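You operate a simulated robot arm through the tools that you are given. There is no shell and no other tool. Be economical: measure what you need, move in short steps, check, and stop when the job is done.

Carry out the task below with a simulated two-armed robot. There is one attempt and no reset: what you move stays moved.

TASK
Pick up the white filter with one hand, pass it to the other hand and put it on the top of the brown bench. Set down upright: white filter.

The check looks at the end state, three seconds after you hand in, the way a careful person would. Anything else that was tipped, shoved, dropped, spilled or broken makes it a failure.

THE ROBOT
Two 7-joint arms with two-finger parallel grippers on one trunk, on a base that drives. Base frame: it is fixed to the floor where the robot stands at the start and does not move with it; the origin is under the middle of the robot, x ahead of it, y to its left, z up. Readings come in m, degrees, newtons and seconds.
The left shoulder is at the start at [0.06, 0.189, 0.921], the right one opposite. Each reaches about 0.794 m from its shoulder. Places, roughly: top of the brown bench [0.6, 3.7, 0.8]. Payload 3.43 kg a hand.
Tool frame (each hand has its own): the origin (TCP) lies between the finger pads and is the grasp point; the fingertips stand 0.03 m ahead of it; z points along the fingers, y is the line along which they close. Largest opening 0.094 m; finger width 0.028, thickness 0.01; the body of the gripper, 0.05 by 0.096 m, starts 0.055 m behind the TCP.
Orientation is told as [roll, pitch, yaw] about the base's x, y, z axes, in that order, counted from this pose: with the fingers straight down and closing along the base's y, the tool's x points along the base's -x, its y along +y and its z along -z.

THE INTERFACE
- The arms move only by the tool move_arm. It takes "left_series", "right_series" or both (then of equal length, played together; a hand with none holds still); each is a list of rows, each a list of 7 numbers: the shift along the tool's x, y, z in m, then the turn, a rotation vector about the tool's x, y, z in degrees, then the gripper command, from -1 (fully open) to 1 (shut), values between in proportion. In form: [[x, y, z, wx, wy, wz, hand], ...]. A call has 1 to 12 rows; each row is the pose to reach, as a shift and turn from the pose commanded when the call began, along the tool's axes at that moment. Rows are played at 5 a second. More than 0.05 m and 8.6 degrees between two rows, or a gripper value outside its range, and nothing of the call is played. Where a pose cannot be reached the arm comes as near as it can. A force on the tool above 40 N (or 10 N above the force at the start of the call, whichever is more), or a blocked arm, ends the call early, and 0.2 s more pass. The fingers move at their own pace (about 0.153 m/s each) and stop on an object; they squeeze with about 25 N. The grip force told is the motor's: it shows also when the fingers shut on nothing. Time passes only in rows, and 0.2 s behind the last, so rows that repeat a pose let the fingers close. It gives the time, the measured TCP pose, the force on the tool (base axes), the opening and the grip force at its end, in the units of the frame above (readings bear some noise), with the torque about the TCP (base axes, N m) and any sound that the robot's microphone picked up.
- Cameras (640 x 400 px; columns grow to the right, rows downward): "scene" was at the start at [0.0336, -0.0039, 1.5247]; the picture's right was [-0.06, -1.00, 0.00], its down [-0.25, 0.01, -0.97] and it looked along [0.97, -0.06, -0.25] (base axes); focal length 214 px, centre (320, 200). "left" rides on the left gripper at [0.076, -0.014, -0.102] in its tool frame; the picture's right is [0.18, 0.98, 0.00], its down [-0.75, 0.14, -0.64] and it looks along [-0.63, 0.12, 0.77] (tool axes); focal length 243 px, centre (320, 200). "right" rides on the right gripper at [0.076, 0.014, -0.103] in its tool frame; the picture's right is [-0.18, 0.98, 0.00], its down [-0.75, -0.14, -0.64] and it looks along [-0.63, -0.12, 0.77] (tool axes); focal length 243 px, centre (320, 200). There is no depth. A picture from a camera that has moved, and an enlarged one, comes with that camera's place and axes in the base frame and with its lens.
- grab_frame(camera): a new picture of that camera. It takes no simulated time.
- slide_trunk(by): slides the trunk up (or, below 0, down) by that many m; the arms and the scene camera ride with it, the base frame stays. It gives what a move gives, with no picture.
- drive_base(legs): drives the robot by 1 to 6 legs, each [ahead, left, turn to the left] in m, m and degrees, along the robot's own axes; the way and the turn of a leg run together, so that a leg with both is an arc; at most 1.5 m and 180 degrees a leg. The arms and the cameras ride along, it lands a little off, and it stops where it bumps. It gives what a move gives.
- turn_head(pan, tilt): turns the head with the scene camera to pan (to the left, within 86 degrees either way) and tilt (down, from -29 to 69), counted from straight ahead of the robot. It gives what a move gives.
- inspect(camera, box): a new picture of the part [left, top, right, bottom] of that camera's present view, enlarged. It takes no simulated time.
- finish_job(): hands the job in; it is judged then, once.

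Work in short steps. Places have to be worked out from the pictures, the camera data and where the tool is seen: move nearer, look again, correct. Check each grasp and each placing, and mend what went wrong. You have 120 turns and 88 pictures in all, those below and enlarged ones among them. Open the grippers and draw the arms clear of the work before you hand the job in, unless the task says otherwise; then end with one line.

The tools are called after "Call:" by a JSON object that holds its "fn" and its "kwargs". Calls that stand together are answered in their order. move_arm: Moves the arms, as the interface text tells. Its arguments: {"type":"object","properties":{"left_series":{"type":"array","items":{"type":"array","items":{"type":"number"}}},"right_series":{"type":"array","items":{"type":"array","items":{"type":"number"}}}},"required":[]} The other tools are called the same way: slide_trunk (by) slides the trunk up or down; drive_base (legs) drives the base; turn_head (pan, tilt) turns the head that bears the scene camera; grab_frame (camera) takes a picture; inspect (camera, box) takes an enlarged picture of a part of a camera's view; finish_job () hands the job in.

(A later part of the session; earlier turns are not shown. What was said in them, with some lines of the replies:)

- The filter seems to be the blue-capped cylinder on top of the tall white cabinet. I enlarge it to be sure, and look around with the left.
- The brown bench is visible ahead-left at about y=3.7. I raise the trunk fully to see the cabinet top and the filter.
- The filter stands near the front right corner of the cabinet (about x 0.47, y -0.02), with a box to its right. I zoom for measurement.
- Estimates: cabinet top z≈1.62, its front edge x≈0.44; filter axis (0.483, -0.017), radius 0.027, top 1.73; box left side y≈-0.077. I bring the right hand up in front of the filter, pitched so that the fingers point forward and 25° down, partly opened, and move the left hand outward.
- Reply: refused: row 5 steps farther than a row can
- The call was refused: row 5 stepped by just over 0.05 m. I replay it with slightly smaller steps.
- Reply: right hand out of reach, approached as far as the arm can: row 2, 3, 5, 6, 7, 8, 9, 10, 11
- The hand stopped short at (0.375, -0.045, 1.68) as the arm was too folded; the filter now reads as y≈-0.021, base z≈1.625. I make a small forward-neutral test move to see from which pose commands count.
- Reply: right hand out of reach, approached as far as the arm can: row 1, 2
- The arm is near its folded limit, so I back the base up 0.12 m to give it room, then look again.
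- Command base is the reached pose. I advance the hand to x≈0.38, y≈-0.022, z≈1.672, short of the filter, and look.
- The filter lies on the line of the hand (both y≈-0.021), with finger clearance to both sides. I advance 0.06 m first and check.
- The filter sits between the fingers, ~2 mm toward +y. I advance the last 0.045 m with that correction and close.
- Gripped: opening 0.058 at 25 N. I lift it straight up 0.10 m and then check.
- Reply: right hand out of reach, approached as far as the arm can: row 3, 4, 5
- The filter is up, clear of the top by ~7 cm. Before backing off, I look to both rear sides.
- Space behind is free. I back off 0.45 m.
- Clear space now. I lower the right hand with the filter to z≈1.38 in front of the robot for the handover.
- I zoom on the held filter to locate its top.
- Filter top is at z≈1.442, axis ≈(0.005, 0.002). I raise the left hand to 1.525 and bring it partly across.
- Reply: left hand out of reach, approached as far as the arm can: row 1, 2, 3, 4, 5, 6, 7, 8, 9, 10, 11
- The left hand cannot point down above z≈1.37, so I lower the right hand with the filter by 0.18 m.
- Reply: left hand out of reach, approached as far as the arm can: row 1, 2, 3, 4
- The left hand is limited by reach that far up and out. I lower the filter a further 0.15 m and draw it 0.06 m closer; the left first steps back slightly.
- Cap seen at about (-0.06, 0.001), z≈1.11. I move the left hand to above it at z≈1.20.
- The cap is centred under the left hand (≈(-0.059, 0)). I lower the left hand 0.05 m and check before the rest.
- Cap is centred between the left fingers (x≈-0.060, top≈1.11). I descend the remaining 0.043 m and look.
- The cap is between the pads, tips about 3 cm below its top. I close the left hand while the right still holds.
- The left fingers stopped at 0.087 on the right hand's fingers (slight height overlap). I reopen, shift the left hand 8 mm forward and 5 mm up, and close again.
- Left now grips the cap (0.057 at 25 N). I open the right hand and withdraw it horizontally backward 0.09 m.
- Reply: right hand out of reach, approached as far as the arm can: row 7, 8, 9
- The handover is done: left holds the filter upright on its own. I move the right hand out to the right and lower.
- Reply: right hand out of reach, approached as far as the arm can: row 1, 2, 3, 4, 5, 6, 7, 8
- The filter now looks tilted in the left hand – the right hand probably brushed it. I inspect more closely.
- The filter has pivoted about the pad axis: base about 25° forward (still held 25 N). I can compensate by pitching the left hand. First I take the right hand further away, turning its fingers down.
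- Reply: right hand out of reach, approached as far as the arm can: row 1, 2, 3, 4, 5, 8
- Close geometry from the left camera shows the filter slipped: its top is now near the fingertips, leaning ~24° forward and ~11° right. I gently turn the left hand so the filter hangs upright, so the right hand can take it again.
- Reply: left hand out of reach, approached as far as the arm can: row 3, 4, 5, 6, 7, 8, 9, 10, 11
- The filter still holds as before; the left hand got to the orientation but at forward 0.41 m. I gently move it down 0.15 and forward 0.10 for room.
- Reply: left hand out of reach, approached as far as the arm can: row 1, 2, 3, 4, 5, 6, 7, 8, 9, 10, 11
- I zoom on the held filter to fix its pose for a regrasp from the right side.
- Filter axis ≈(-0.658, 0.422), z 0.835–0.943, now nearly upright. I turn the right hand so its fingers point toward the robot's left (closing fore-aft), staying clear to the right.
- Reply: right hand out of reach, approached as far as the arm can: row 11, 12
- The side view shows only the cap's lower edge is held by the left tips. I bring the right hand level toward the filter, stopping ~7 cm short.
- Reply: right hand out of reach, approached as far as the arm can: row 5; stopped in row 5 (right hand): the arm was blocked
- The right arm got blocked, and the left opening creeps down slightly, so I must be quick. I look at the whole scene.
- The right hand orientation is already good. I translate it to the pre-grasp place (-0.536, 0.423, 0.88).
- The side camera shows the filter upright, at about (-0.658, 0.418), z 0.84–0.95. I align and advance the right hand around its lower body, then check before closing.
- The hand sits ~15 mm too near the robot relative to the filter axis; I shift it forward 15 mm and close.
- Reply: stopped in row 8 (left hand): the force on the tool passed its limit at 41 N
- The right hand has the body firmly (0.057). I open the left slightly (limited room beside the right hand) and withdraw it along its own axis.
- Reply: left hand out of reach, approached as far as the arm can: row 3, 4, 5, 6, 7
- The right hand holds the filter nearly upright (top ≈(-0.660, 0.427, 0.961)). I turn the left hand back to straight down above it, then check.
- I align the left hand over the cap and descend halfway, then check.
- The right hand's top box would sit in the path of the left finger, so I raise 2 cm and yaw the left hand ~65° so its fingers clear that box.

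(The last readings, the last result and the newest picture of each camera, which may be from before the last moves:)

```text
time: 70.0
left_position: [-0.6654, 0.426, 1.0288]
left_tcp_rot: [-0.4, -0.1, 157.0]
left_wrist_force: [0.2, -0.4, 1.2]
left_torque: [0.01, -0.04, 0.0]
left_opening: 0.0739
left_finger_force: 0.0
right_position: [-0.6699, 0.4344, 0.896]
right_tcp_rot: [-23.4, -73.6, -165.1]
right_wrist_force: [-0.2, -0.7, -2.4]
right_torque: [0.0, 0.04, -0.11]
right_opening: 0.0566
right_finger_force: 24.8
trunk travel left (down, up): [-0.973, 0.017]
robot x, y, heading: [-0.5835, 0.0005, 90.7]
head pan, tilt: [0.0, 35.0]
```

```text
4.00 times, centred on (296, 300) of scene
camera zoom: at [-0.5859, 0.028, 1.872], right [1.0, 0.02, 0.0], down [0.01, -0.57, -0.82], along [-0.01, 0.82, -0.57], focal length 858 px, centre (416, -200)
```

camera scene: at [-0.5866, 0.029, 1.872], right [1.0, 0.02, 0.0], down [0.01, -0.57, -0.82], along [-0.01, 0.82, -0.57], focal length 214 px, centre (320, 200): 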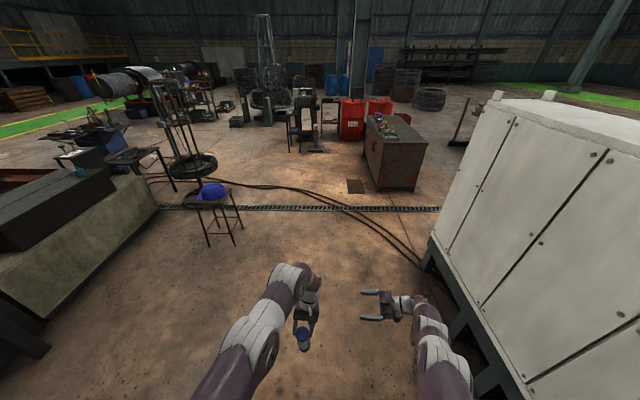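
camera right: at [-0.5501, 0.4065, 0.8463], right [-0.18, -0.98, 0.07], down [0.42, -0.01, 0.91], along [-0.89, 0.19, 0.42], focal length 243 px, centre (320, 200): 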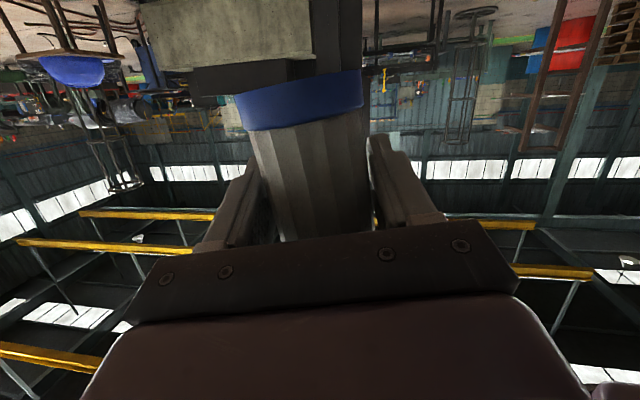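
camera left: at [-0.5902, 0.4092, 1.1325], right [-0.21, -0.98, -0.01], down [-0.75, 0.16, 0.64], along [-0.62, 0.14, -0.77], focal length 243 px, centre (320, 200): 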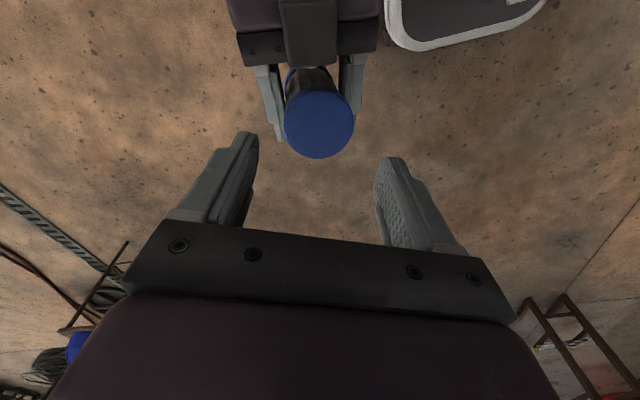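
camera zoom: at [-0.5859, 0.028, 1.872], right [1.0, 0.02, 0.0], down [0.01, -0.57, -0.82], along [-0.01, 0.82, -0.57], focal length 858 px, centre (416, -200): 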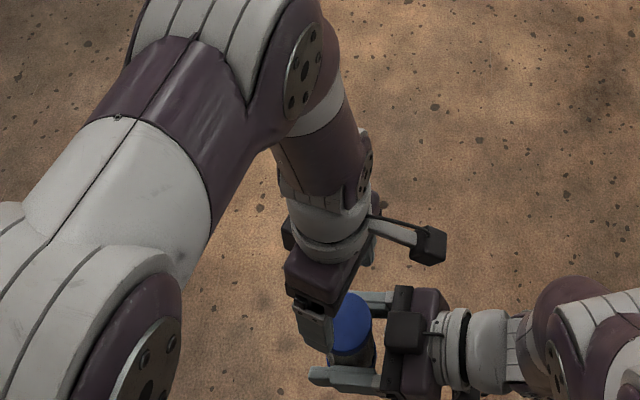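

The cap is centred between the left fingers. I descend to z≈0.957 and close.

Call:
{"fn": "move_arm", "kwargs": {"left_series": [[0, 0, 0.025, 0, 0, 0, -0.57], [0, 0, 0.05, 0, 0, 0, -0.57], [0, 0, 0.071, 0, 0, 0, -0.57], [0, 0, 0.071, 0, 0, 0, -0.57], [0, 0, 0.071, 0, 0, 0, 0], [0, 0, 0.071, 0, 0, 0, 0.5], [0, 0, 0.071, 0, 0, 0, 1], [0, 0, 0.071, 0, 0, 0, 1]]}}

Call:
{"fn": "grab_frame", "kwargs": {"camera": "left"}}

```text
time: 71.8
left_position: [-0.6646, 0.428, 0.9556]
left_tcp_rot: [-0.8, 0.0, 157.1]
left_wrist_force: [1.2, 14.2, -16.9]
left_torque: [0.7, -0.19, -0.02]
left_opening: 0.0561
left_finger_force: 25.3
right_position: [-0.6679, 0.4351, 0.8973]
right_tcp_rot: [-23.5, -73.6, -164.8]
right_wrist_force: [-2.1, -14.3, 16.4]
right_torque: [0.02, 0.02, -0.06]
right_opening: 0.0566
right_finger_force: 25.1
trunk travel left (down, up): [-0.973, 0.017]
robot x, y, heading: [-0.5862, -0.004, 90.9]
head pan, tilt: [0.0, 35.0]
```

```text
22 pictures are left
camera left: at [-0.5887, 0.4105, 1.0605], right [-0.22, -0.98, -0.01], down [-0.75, 0.16, 0.64], along [-0.62, 0.15, -0.77], focal length 243 px, centre (320, 200)
```

left: 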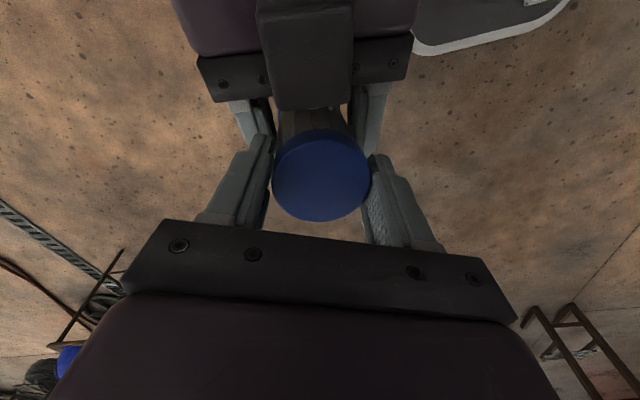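

The left now grips the cap about 2 cm deep. I open the right hand and back it straight off to the robot's right, slightly downward.

Call:
{"fn": "move_arm", "kwargs": {"right_series": [[0, 0, 0, 0, 0, 0, 0], [0, 0, 0, 0, 0, 0, -0.5], [0, 0, 0, 0, 0, 0, -1], [0, 0, 0, 0, 0, 0, -1], [0.008, -0.003, -0.018, 0, 0, 0, -1], [0.016, -0.006, -0.036, 0, 0, 0, -1], [0.028, -0.01, -0.063, 0, 0, 0, -1], [0.04, -0.014, -0.09, 0, 0, 0, -1], [0.052, -0.018, -0.118, 0, 0, 0, -1], [0.061, -0.02, -0.138, 0, 0, 0, -1], [0.061, -0.02, -0.138, 0, 0, 0, -1]]}}

Call:
{"fn": "grab_frame", "kwargs": {"camera": "left"}}

Call:
{"fn": "grab_frame", "kwargs": {"camera": "right"}}

```text
time: 73.9
left_position: [-0.6629, 0.4264, 0.9562]
left_tcp_rot: [-0.3, -0.2, 156.9]
left_wrist_force: [0.3, 0.5, 0.1]
left_torque: [0.02, -0.01, 0.0]
left_opening: 0.0534
left_finger_force: 24.7
right_position: [-0.5183, 0.5162, 0.943]
right_tcp_rot: [-45.8, -67.9, -142.7]
right_wrist_force: [-0.4, -0.5, 0.1]
right_torque: [-0.01, 0.0, -0.01]
right_opening: 0.0941
right_finger_force: 0.1
trunk travel left (down, up): [-0.973, 0.017]
robot x, y, heading: [-0.5859, 0.0, 90.7]
head pan, tilt: [0.0, 35.0]
stopped in row 10 (right hand): the arm was blocked; the commanded pose is now the measured one
```

```text
21 pictures are left
camera left: at [-0.587, 0.4095, 1.0598], right [-0.22, -0.98, -0.01], down [-0.75, 0.16, 0.64], along [-0.63, 0.14, -0.77], focal length 243 px, centre (320, 200)
```

left: 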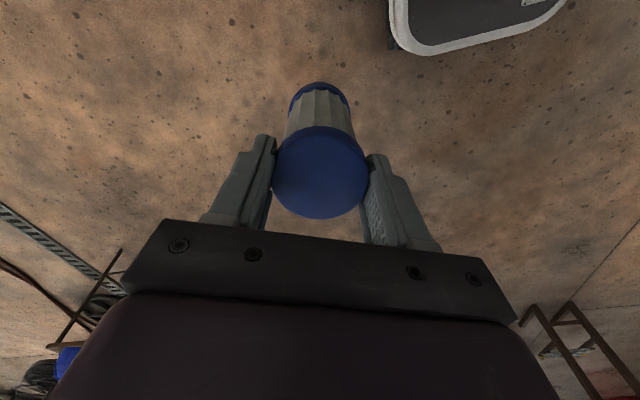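

```text
20 pictures are left
camera right: at [-0.3981, 0.5006, 0.8937], right [-0.16, -0.98, -0.09], down [0.4, -0.15, 0.9], along [-0.9, 0.11, 0.42], focal length 243 px, centre (320, 200)
```

right: 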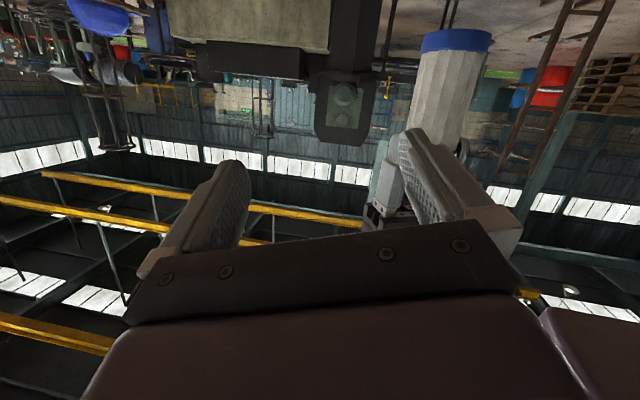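

The filter hangs upright in the left hand. I move the right hand away to the right while turning its fingers forward again, where that arm moves more freely.

Call:
{"fn": "move_arm", "kwargs": {"right_series": [[0.01, -0.008, -0.028, 3, 1, 1, -1], [0.02, -0.016, -0.055, 9, 2.5, 2.5, -1], [0.03, -0.024, -0.083, 16, 4.5, 4.4, -1], [0.04, -0.032, -0.11, 23, 6.5, 6.3, -1], [0.04, -0.032, -0.11, 30, 8.5, 8.2, -1], [0.04, -0.032, -0.11, 37, 10.6, 10, -1], [0.04, -0.032, -0.11, 44, 12.6, 12, -1], [0.04, -0.032, -0.11, 51, 14.6, 14, -1], [0.04, -0.032, -0.11, 51, 14.6, 14, -1]]}}

Call:
{"fn": "grab_frame", "kwargs": {"camera": "scene"}}

```text
time: 75.9
left_position: [-0.6641, 0.4263, 0.955]
left_tcp_rot: [-0.4, -0.1, 157.1]
left_wrist_force: [-1.0, 0.6, 0.4]
left_torque: [0.01, 0.02, 0.01]
left_opening: 0.0531
left_finger_force: 25.4
right_position: [-0.3989, 0.5355, 0.9409]
right_tcp_rot: [-47.0, -68.0, 163.3]
right_wrist_force: [0.5, 0.6, -0.7]
right_torque: [-0.03, 0.03, 0.01]
right_opening: 0.0941
right_finger_force: 0.0
trunk travel left (down, up): [-0.973, 0.017]
robot x, y, heading: [-0.5869, -0.0009, 91.0]
head pan, tilt: [0.0, 35.0]
```

```text
19 pictures are left
camera scene: at [-0.5858, 0.0282, 1.872], right [1.0, 0.02, 0.0], down [0.01, -0.57, -0.82], along [-0.01, 0.82, -0.57], focal length 214 px, centre (320, 200)
```

scene: 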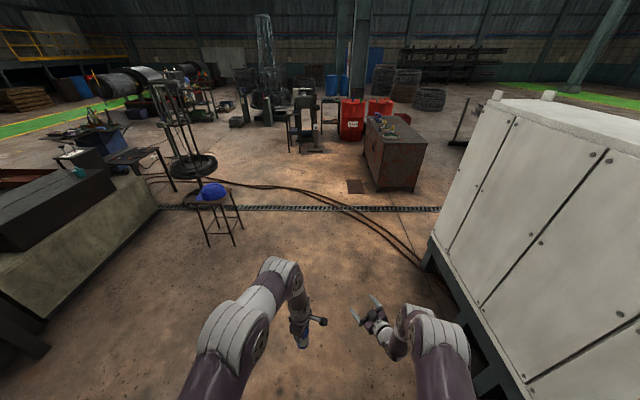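

Good. I raise the right hand clear and zoom on the bench.

Call:
{"fn": "move_arm", "kwargs": {"right_series": [[-0.037, -0.011, -0.01, 0, 0, 0, -1], [-0.074, -0.021, -0.02, 0, 0, 0, -1], [-0.111, -0.032, -0.03, 0, 0, 0, -1], [-0.148, -0.042, -0.04, 0, 0, 0, -1], [-0.185, -0.053, -0.05, 0, 0, 0, -1], [-0.185, -0.053, -0.05, 0, 0, 0, -1]]}}

Call:
{"fn": "inspect", "kwargs": {"camera": "scene", "box": [340, 90, 460, 210]}}

```text
time: 77.3
left_position: [-0.6631, 0.427, 0.9565]
left_tcp_rot: [-0.5, -0.2, 157.0]
left_wrist_force: [0.4, -0.2, 0.2]
left_torque: [0.0, 0.0, 0.01]
left_opening: 0.0532
left_finger_force: 25.2
right_position: [-0.4018, 0.5373, 1.1426]
right_tcp_rot: [-46.6, -67.9, 163.3]
right_wrist_force: [-0.6, 0.4, -0.4]
right_torque: [-0.02, 0.0, -0.01]
right_opening: 0.0939
right_finger_force: 0.1
trunk travel left (down, up): [-0.973, 0.017]
robot x, y, heading: [-0.5837, -0.0004, 91.0]
head pan, tilt: [0.0, 35.0]
```

```text
3.33 times, centred on (400, 150) of scene
camera zoom: at [-0.5855, 0.0288, 1.872], right [1.0, 0.02, 0.0], down [0.01, -0.57, -0.82], along [-0.01, 0.82, -0.57], focal length 715 px, centre (53, 367)
```

zoom: 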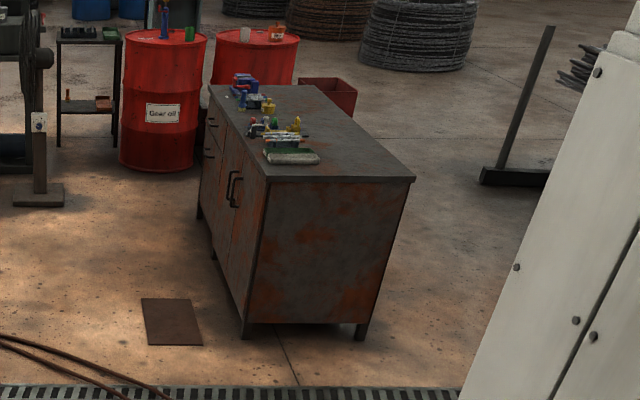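

Bench top spans x≈0.28–0.90, y≈2.97–4.55; its items lie on the left part, so the free spot is about (0.73, 3.2). I drive forward 2.2 m first, then check the grip.

Call:
{"fn": "drive_base", "kwargs": {"legs": [[1.1, 0, -0.5], [1.1, 0, -0.5]]}}

Call:
{"fn": "grab_frame", "kwargs": {"camera": "left"}}

```text
time: 88.3
left_position: [-0.6585, 2.657, 0.9558]
left_tcp_rot: [-0.4, -0.1, 155.0]
left_wrist_force: [0.3, 0.3, -0.3]
left_torque: [0.0, 0.01, 0.01]
left_opening: 0.0531
left_finger_force: 24.5
right_position: [-0.3935, 2.7585, 1.1428]
right_tcp_rot: [-46.9, -67.9, 161.4]
right_wrist_force: [0.1, -0.3, -0.2]
right_torque: [-0.02, 0.05, 0.01]
right_opening: 0.094
right_finger_force: 0.0
trunk travel left (down, up): [-0.973, 0.017]
robot x, y, heading: [-0.5959, 2.2259, 89.1]
head pan, tilt: [0.0, 35.0]
```

```text
17 pictures are left
camera left: at [-0.5841, 2.6376, 1.0602], right [-0.25, -0.97, -0.01], down [-0.74, 0.19, 0.64], along [-0.62, 0.17, -0.77], focal length 243 px, centre (320, 200)
```

left: 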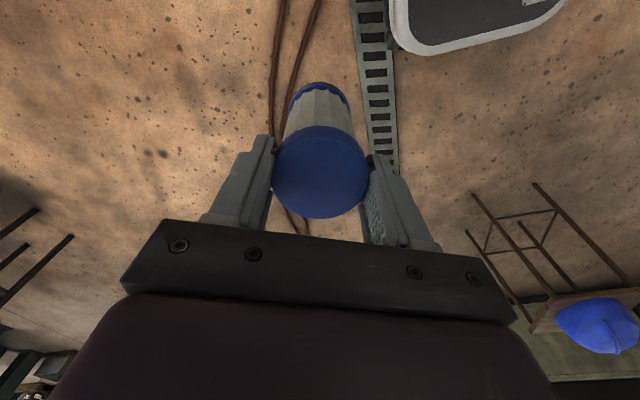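

Grip is stable. I strafe right 1.38 m and look at the bench.

Call:
{"fn": "drive_base", "kwargs": {"legs": [[0, -1.38, 1]]}}

Call:
{"fn": "turn_head", "kwargs": {"pan": 0, "tilt": 40}}

Call:
{"fn": "grab_frame", "kwargs": {"camera": "scene"}}

```text
time: 95.2
left_position: [0.7089, 2.6459, 0.9563]
left_tcp_rot: [-0.5, 0.0, 156.2]
left_wrist_force: [0.4, -0.4, -0.2]
left_torque: [0.01, -0.02, 0.0]
left_opening: 0.0533
left_finger_force: 25.3
right_position: [0.9717, 2.7524, 1.1415]
right_tcp_rot: [-46.7, -67.9, 162.7]
right_wrist_force: [0.1, -0.1, 0.0]
right_torque: [0.01, -0.01, -0.03]
right_opening: 0.0938
right_finger_force: 0.0
trunk travel left (down, up): [-0.973, 0.017]
robot x, y, heading: [0.7828, 2.2141, 90.5]
head pan, tilt: [0.0, 35.0]
```

```text
time: 95.8
left_position: [0.7079, 2.646, 0.9558]
left_tcp_rot: [-0.4, 0.0, 156.2]
left_wrist_force: [0.2, 0.2, 0.3]
left_torque: [-0.03, 0.0, 0.03]
left_opening: 0.0531
left_finger_force: 25.8
right_position: [0.9706, 2.7525, 1.1411]
right_tcp_rot: [-46.8, -67.9, 162.6]
right_wrist_force: [0.3, -0.8, -1.0]
right_torque: [-0.03, 0.0, 0.02]
right_opening: 0.0938
right_finger_force: 0.0
trunk travel left (down, up): [-0.973, 0.017]
robot x, y, heading: [0.7788, 2.2145, 90.1]
head pan, tilt: [0.0, 40.0]
```

```text
16 pictures are left
camera scene: at [0.7816, 2.2427, 1.8645], right [1.0, 0.0, 0.0], down [0.0, -0.64, -0.77], along [0.0, 0.77, -0.64], focal length 214 px, centre (320, 200)
```

scene: 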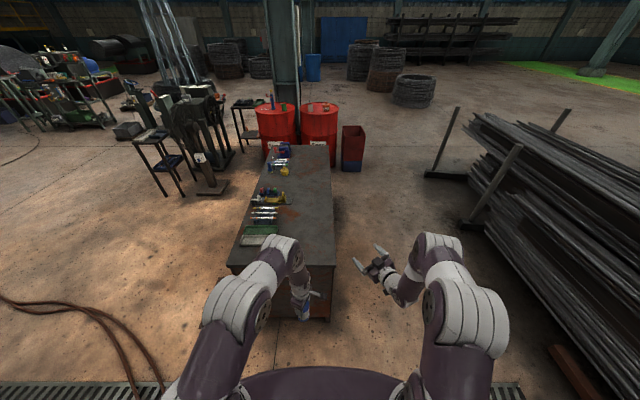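

The free area on the bench's right side is confirmed (front edge y≈2.93, right edge x≈0.87). I drive 0.32 m forward; the filter's bottom is at z≈0.83, just above the top, so first I raise the left hand 8 cm.

Call:
{"fn": "move_arm", "kwargs": {"left_series": [[0, 0, -0.02, 0, 0, 0, 1], [0, 0, -0.04, 0, 0, 0, 1], [0, 0, -0.06, 0, 0, 0, 1], [0, 0, -0.08, 0, 0, 0, 1], [0, 0, -0.08, 0, 0, 0, 1]]}}

Call:
{"fn": "drive_base", "kwargs": {"legs": [[0.32, 0, 0]]}}

Call:
{"fn": "grab_frame", "kwargs": {"camera": "scene"}}

Call:
{"fn": "grab_frame", "kwargs": {"camera": "left"}}

```text
time: 97.0
left_position: [0.706, 2.6428, 1.0368]
left_tcp_rot: [-0.6, 0.0, 156.3]
left_wrist_force: [0.1, -0.7, -1.2]
left_torque: [0.01, 0.01, -0.01]
left_opening: 0.053
left_finger_force: 25.4
right_position: [0.9714, 2.7514, 1.142]
right_tcp_rot: [-46.8, -67.8, 162.8]
right_wrist_force: [-0.2, -0.5, -0.1]
right_torque: [-0.05, -0.01, -0.01]
right_opening: 0.0937
right_finger_force: 0.0
trunk travel left (down, up): [-0.973, 0.017]
robot x, y, heading: [0.781, 2.2143, 90.1]
head pan, tilt: [0.0, 40.0]
```

```text
time: 99.2
left_position: [0.7001, 2.9577, 1.0378]
left_tcp_rot: [-0.5, -0.2, 157.0]
left_wrist_force: [0.5, -0.4, -1.5]
left_torque: [0.0, 0.01, -0.05]
left_opening: 0.0532
left_finger_force: 25.0
right_position: [0.9627, 3.0697, 1.144]
right_tcp_rot: [-47.1, -68.0, 163.5]
right_wrist_force: [0.6, 0.2, 0.2]
right_torque: [-0.01, -0.02, -0.02]
right_opening: 0.0942
right_finger_force: 0.0
trunk travel left (down, up): [-0.973, 0.017]
robot x, y, heading: [0.7798, 2.5316, 90.9]
head pan, tilt: [0.0, 40.0]
```

```text
15 pictures are left
camera scene: at [0.7786, 2.5571, 1.8645], right [1.0, 0.01, 0.0], down [0.01, -0.64, -0.77], along [-0.01, 0.77, -0.64], focal length 214 px, centre (320, 200)
```

scene: 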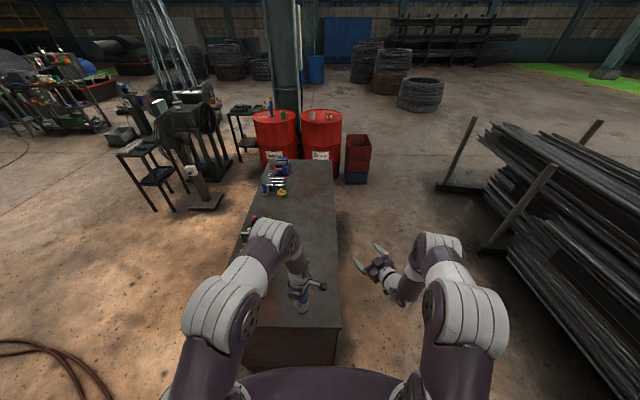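

```text
14 pictures are left
camera left: at [0.7752, 2.9404, 1.1407], right [-0.22, -0.98, -0.01], down [-0.75, 0.16, 0.64], along [-0.62, 0.15, -0.77], focal length 243 px, centre (320, 200)
```

left: 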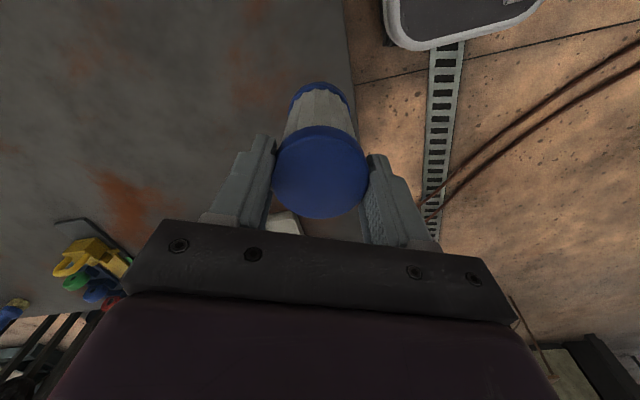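

Next I move the left hand forward to about (0.72, 3.10), still high.

Call:
{"fn": "move_arm", "kwargs": {"left_series": [[-0.008, -0.028, 0, 0, 0, 0, 1], [-0.015, -0.056, 0, 0, 0, 0, 1], [-0.023, -0.085, 0, 0, 0, 0, 1], [-0.03, -0.113, 0, 0, 0, 0, 1], [-0.038, -0.141, 0, 0, 0, 0, 1], [-0.038, -0.141, 0, 0, 0, 0, 1]]}}

Call:
{"fn": "grab_frame", "kwargs": {"camera": "left"}}

Call:
{"fn": "inspect", "kwargs": {"camera": "scene", "box": [220, 210, 380, 310]}}

```text
time: 100.6
left_position: [0.7219, 3.1074, 1.035]
left_tcp_rot: [-0.4, 0.0, 157.0]
left_wrist_force: [1.1, -0.2, -1.5]
left_torque: [0.01, -0.04, 0.03]
left_opening: 0.053
left_finger_force: 25.0
right_position: [0.9628, 3.0719, 1.1426]
right_tcp_rot: [-46.8, -67.9, 163.4]
right_wrist_force: [-0.2, 0.0, -0.4]
right_torque: [-0.02, 0.01, 0.0]
right_opening: 0.0943
right_finger_force: 0.0
trunk travel left (down, up): [-0.973, 0.017]
robot x, y, heading: [0.7767, 2.5344, 91.0]
head pan, tilt: [0.0, 40.0]
```

```text
13 pictures are left
camera left: at [0.7977, 3.0896, 1.1401], right [-0.22, -0.98, -0.01], down [-0.75, 0.16, 0.64], along [-0.62, 0.14, -0.77], focal length 243 px, centre (320, 200)
```

left: 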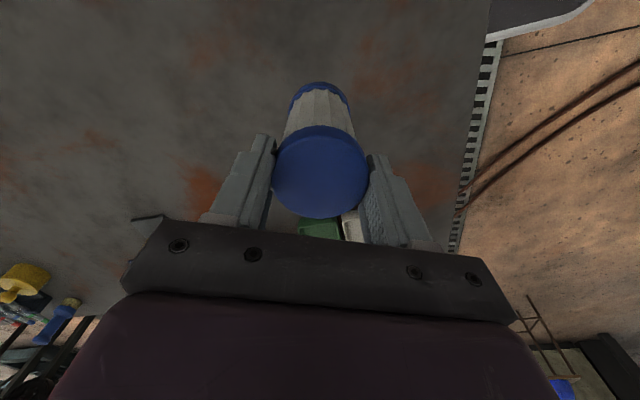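

```text
4.00 times, centred on (300, 260) of scene
camera zoom: at [0.7785, 2.56, 1.8645], right [1.0, 0.01, 0.0], down [0.01, -0.64, -0.77], along [-0.01, 0.77, -0.64], focal length 858 px, centre (400, -40)
```

zoom: 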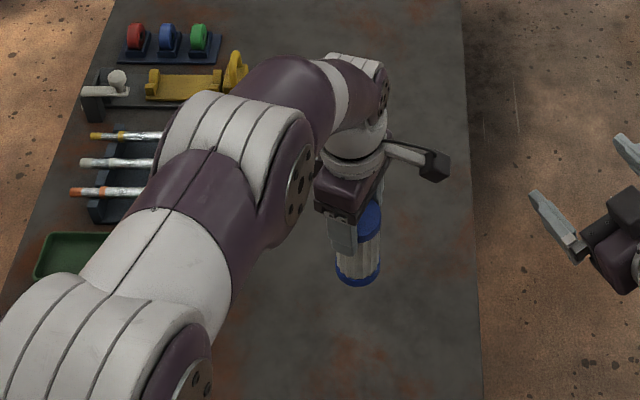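

Nothing is below the filter there. I lower by 0.085 m, then feel the rest.

Call:
{"fn": "move_arm", "kwargs": {"left_series": [[0, 0, 0.02, 0, 0, 0, 1], [0, 0, 0.04, 0, 0, 0, 1], [0, 0, 0.06, 0, 0, 0, 1], [0, 0, 0.075, 0, 0, 0, 1], [0, 0, 0.085, 0, 0, 0, 1], [0, 0, 0.085, 0, 0, 0, 1]]}}

Call:
{"fn": "inspect", "kwargs": {"camera": "scene", "box": [260, 230, 372, 300]}}

```text
time: 102.0
left_position: [0.7202, 3.1067, 0.9515]
left_tcp_rot: [-0.5, -0.1, 156.9]
left_wrist_force: [-0.4, 0.0, -1.8]
left_torque: [0.03, -0.05, 0.04]
left_opening: 0.0535
left_finger_force: 24.8
right_position: [0.9621, 3.0712, 1.1419]
right_tcp_rot: [-46.8, -67.8, 163.3]
right_wrist_force: [0.5, 0.2, -0.3]
right_torque: [0.0, -0.01, -0.01]
right_opening: 0.0939
right_finger_force: 0.0
trunk travel left (down, up): [-0.973, 0.017]
robot x, y, heading: [0.7841, 2.5346, 91.0]
head pan, tilt: [0.0, 40.0]
```

```text
5.71 times, centred on (316, 265) of scene
camera zoom: at [0.7786, 2.5598, 1.8645], right [1.0, 0.01, 0.0], down [0.01, -0.64, -0.77], along [-0.01, 0.77, -0.64], focal length 1226 px, centre (343, -171)
```

zoom: 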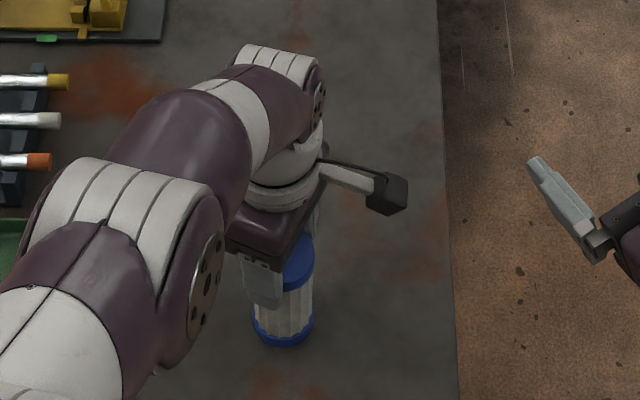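

Not yet in contact. I go on down in 5 mm rows, watching the force.

Call:
{"fn": "move_arm", "kwargs": {"left_series": [[0, 0, 0.004, 0, 0, 0, 1], [0, 0, 0.008, 0, 0, 0, 1], [0, 0, 0.012, 0, 0, 0, 1], [0, 0, 0.015, 0, 0, 0, 1], [0, 0, 0.015, 0, 0, 0, 1]]}}

```text
time: 103.2
left_position: [0.721, 3.1052, 0.9376]
left_tcp_rot: [-0.5, 0.0, 156.9]
left_wrist_force: [0.0, 0.8, -2.1]
left_torque: [-0.04, 0.0, -0.01]
left_opening: 0.0533
left_finger_force: 25.7
right_position: [0.9636, 3.0714, 1.141]
right_tcp_rot: [-46.9, -67.9, 163.3]
right_wrist_force: [0.4, -0.9, 0.6]
right_torque: [0.01, 0.01, 0.04]
right_opening: 0.094
right_finger_force: 0.0
trunk travel left (down, up): [-0.973, 0.017]
robot x, y, heading: [0.7797, 2.5339, 90.7]
head pan, tilt: [0.0, 40.0]
```

No contact yet; I continue in small steps.

Call:
{"fn": "move_arm", "kwargs": {"left_series": [[0, 0, 0.003, 0, 0, 0, 1], [0, 0, 0.006, 0, 0, 0, 1], [0, 0, 0.009, 0, 0, 0, 1], [0, 0, 0.009, 0, 0, 0, 1]]}}

Call:
{"fn": "inspect", "kwargs": {"camera": "scene", "box": [260, 230, 372, 300]}}

```text
time: 104.2
left_position: [0.7204, 3.1057, 0.9302]
left_tcp_rot: [-0.9, -0.1, 156.8]
left_wrist_force: [-4.7, 2.6, 24.4]
left_torque: [-0.14, 0.18, 0.01]
left_opening: 0.054
left_finger_force: 24.7
right_position: [0.9619, 3.0693, 1.1437]
right_tcp_rot: [-47.0, -67.9, 163.7]
right_wrist_force: [-0.5, 0.2, 0.0]
right_torque: [0.01, -0.05, -0.01]
right_opening: 0.0942
right_finger_force: 0.1
trunk travel left (down, up): [-0.973, 0.017]
robot x, y, heading: [0.7805, 2.5332, 90.7]
head pan, tilt: [0.0, 40.0]
```

```text
5.71 times, centred on (316, 265) of scene
camera zoom: at [0.7777, 2.5569, 1.8647], right [1.0, 0.01, 0.0], down [0.01, -0.64, -0.77], along [-0.01, 0.77, -0.64], focal length 1226 px, centre (343, -171)
```

zoom: 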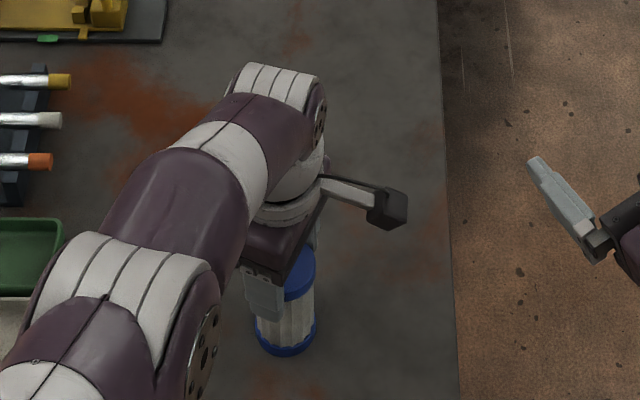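

Contact: 24 N from below. I ease up 2 mm, then open slowly and hold still to see it stand.

Call:
{"fn": "move_arm", "kwargs": {"left_series": [[0, 0, -0.002, 0, 0, 0, 1], [0, 0, -0.002, 0, 0, 0, 0.2], [0, 0, -0.002, 0, 0, 0, -0.1], [0, 0, -0.002, 0, 0, 0, -0.2], [0, 0, -0.002, 0, 0, 0, -0.35], [0, 0, -0.002, 0, 0, 0, -0.6], [0, 0, -0.002, 0, 0, 0, -1], [0, 0, -0.002, 0, 0, 0, -1]]}}

Call:
{"fn": "grab_frame", "kwargs": {"camera": "left"}}

```text
time: 106.0
left_position: [0.7214, 3.1049, 0.9311]
left_tcp_rot: [-0.5, -0.1, 156.9]
left_wrist_force: [0.8, 0.2, 0.2]
left_torque: [0.0, 0.03, 0.02]
left_opening: 0.0937
left_finger_force: 0.1
right_position: [0.9632, 3.0721, 1.142]
right_tcp_rot: [-46.9, -67.9, 163.4]
right_wrist_force: [0.7, -1.0, -0.2]
right_torque: [0.01, 0.02, 0.02]
right_opening: 0.094
right_finger_force: 0.0
trunk travel left (down, up): [-0.973, 0.017]
robot x, y, heading: [0.7785, 2.5332, 90.8]
head pan, tilt: [0.0, 40.0]
```

```text
9 pictures are left
camera left: at [0.7963, 3.0881, 1.0348], right [-0.22, -0.98, -0.01], down [-0.75, 0.16, 0.64], along [-0.62, 0.15, -0.77], focal length 243 px, centre (320, 200)
```

left: 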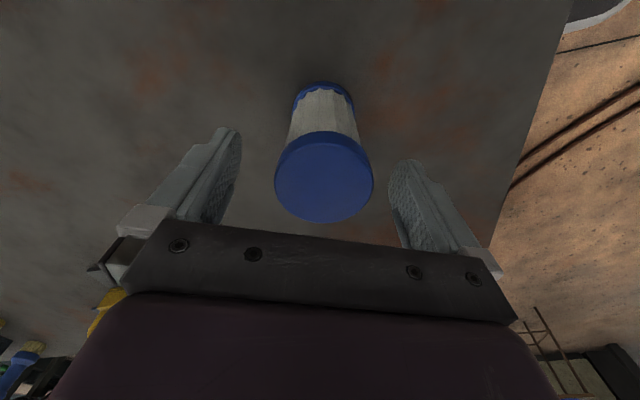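

The filter stands free and upright between the open fingers. I lift the left hand straight up and away.

Call:
{"fn": "move_arm", "kwargs": {"left_series": [[0, 0, -0.02, 0, 0, 0, -1], [0, 0, -0.045, 0, 0, 0, -1], [0, 0, -0.075, 0, 0, 0, -1], [0, 0, -0.105, 0, 0, 0, -1], [0, 0, -0.13, 0, 0, 0, -1], [0, 0, -0.13, 0, 0, 0, -1]]}}

Call:
{"fn": "grab_frame", "kwargs": {"camera": "left"}}

```text
time: 107.4
left_position: [0.7229, 3.1027, 1.0615]
left_tcp_rot: [-0.4, 0.0, 156.9]
left_wrist_force: [-0.9, 0.1, -0.5]
left_torque: [-0.02, -0.02, -0.01]
left_opening: 0.0941
left_finger_force: 0.0
right_position: [0.962, 3.0703, 1.1424]
right_tcp_rot: [-46.8, -67.9, 163.4]
right_wrist_force: [0.0, -0.3, -0.1]
right_torque: [0.02, 0.01, 0.02]
right_opening: 0.0941
right_finger_force: 0.1
trunk travel left (down, up): [-0.973, 0.017]
robot x, y, heading: [0.7791, 2.5341, 90.8]
head pan, tilt: [0.0, 40.0]
```

```text
8 pictures are left
camera left: at [0.7977, 3.0855, 1.1656], right [-0.22, -0.98, -0.01], down [-0.75, 0.16, 0.64], along [-0.62, 0.15, -0.77], focal length 243 px, centre (320, 200)
```

left: 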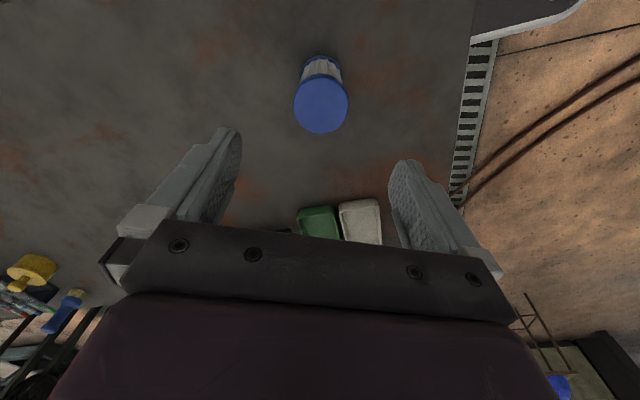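

The filter stands on the bench. Tips are ~10 cm above its top, so I back the base off and take a final look.

Call:
{"fn": "drive_base", "kwargs": {"legs": [[-0.4, 0, 0]]}}

Call:
{"fn": "inspect", "kwargs": {"camera": "scene", "box": [200, 130, 400, 280]}}

```text
time: 109.8
left_position: [0.7292, 2.7178, 1.0612]
left_tcp_rot: [-0.5, 0.0, 156.6]
left_wrist_force: [0.1, 0.0, 0.7]
left_torque: [0.0, 0.04, 0.02]
left_opening: 0.0939
left_finger_force: 0.1
right_position: [0.9682, 2.6846, 1.1407]
right_tcp_rot: [-46.7, -67.9, 163.1]
right_wrist_force: [0.3, -0.5, 0.9]
right_torque: [-0.03, -0.02, 0.0]
right_opening: 0.0939
right_finger_force: 0.1
trunk travel left (down, up): [-0.973, 0.017]
robot x, y, heading: [0.7833, 2.1471, 90.5]
head pan, tilt: [0.0, 40.0]
```

```text
2.67 times, centred on (300, 205) of scene
camera zoom: at [0.7836, 2.1748, 1.8644], right [1.0, 0.01, 0.0], down [0.01, -0.64, -0.77], along [-0.01, 0.77, -0.64], focal length 572 px, centre (373, 187)
```

zoom: 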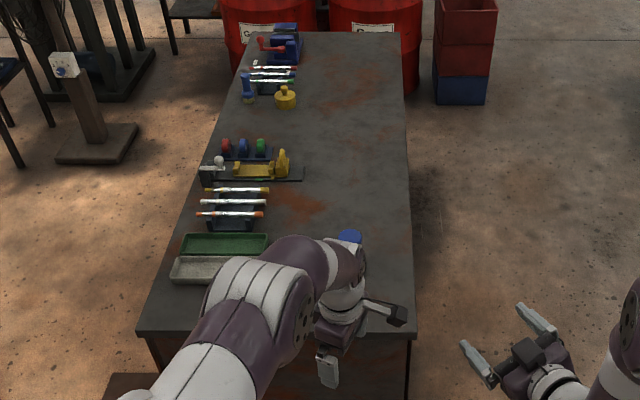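

The filter stands on the bench, the other items are undisturbed, and both hands are open and clear. I hand in.

Call:
{"fn": "finish_job", "kwargs": {}}

```text
The job is handed in.
```

The white filter stands upright on the brown bench, placed by the left hand after the right hand picked it up. It slipped and tilted in the left hand after the first pass, so the right hand took it back and passed it over again. In the last picture the other items on the bench look undisturbed.
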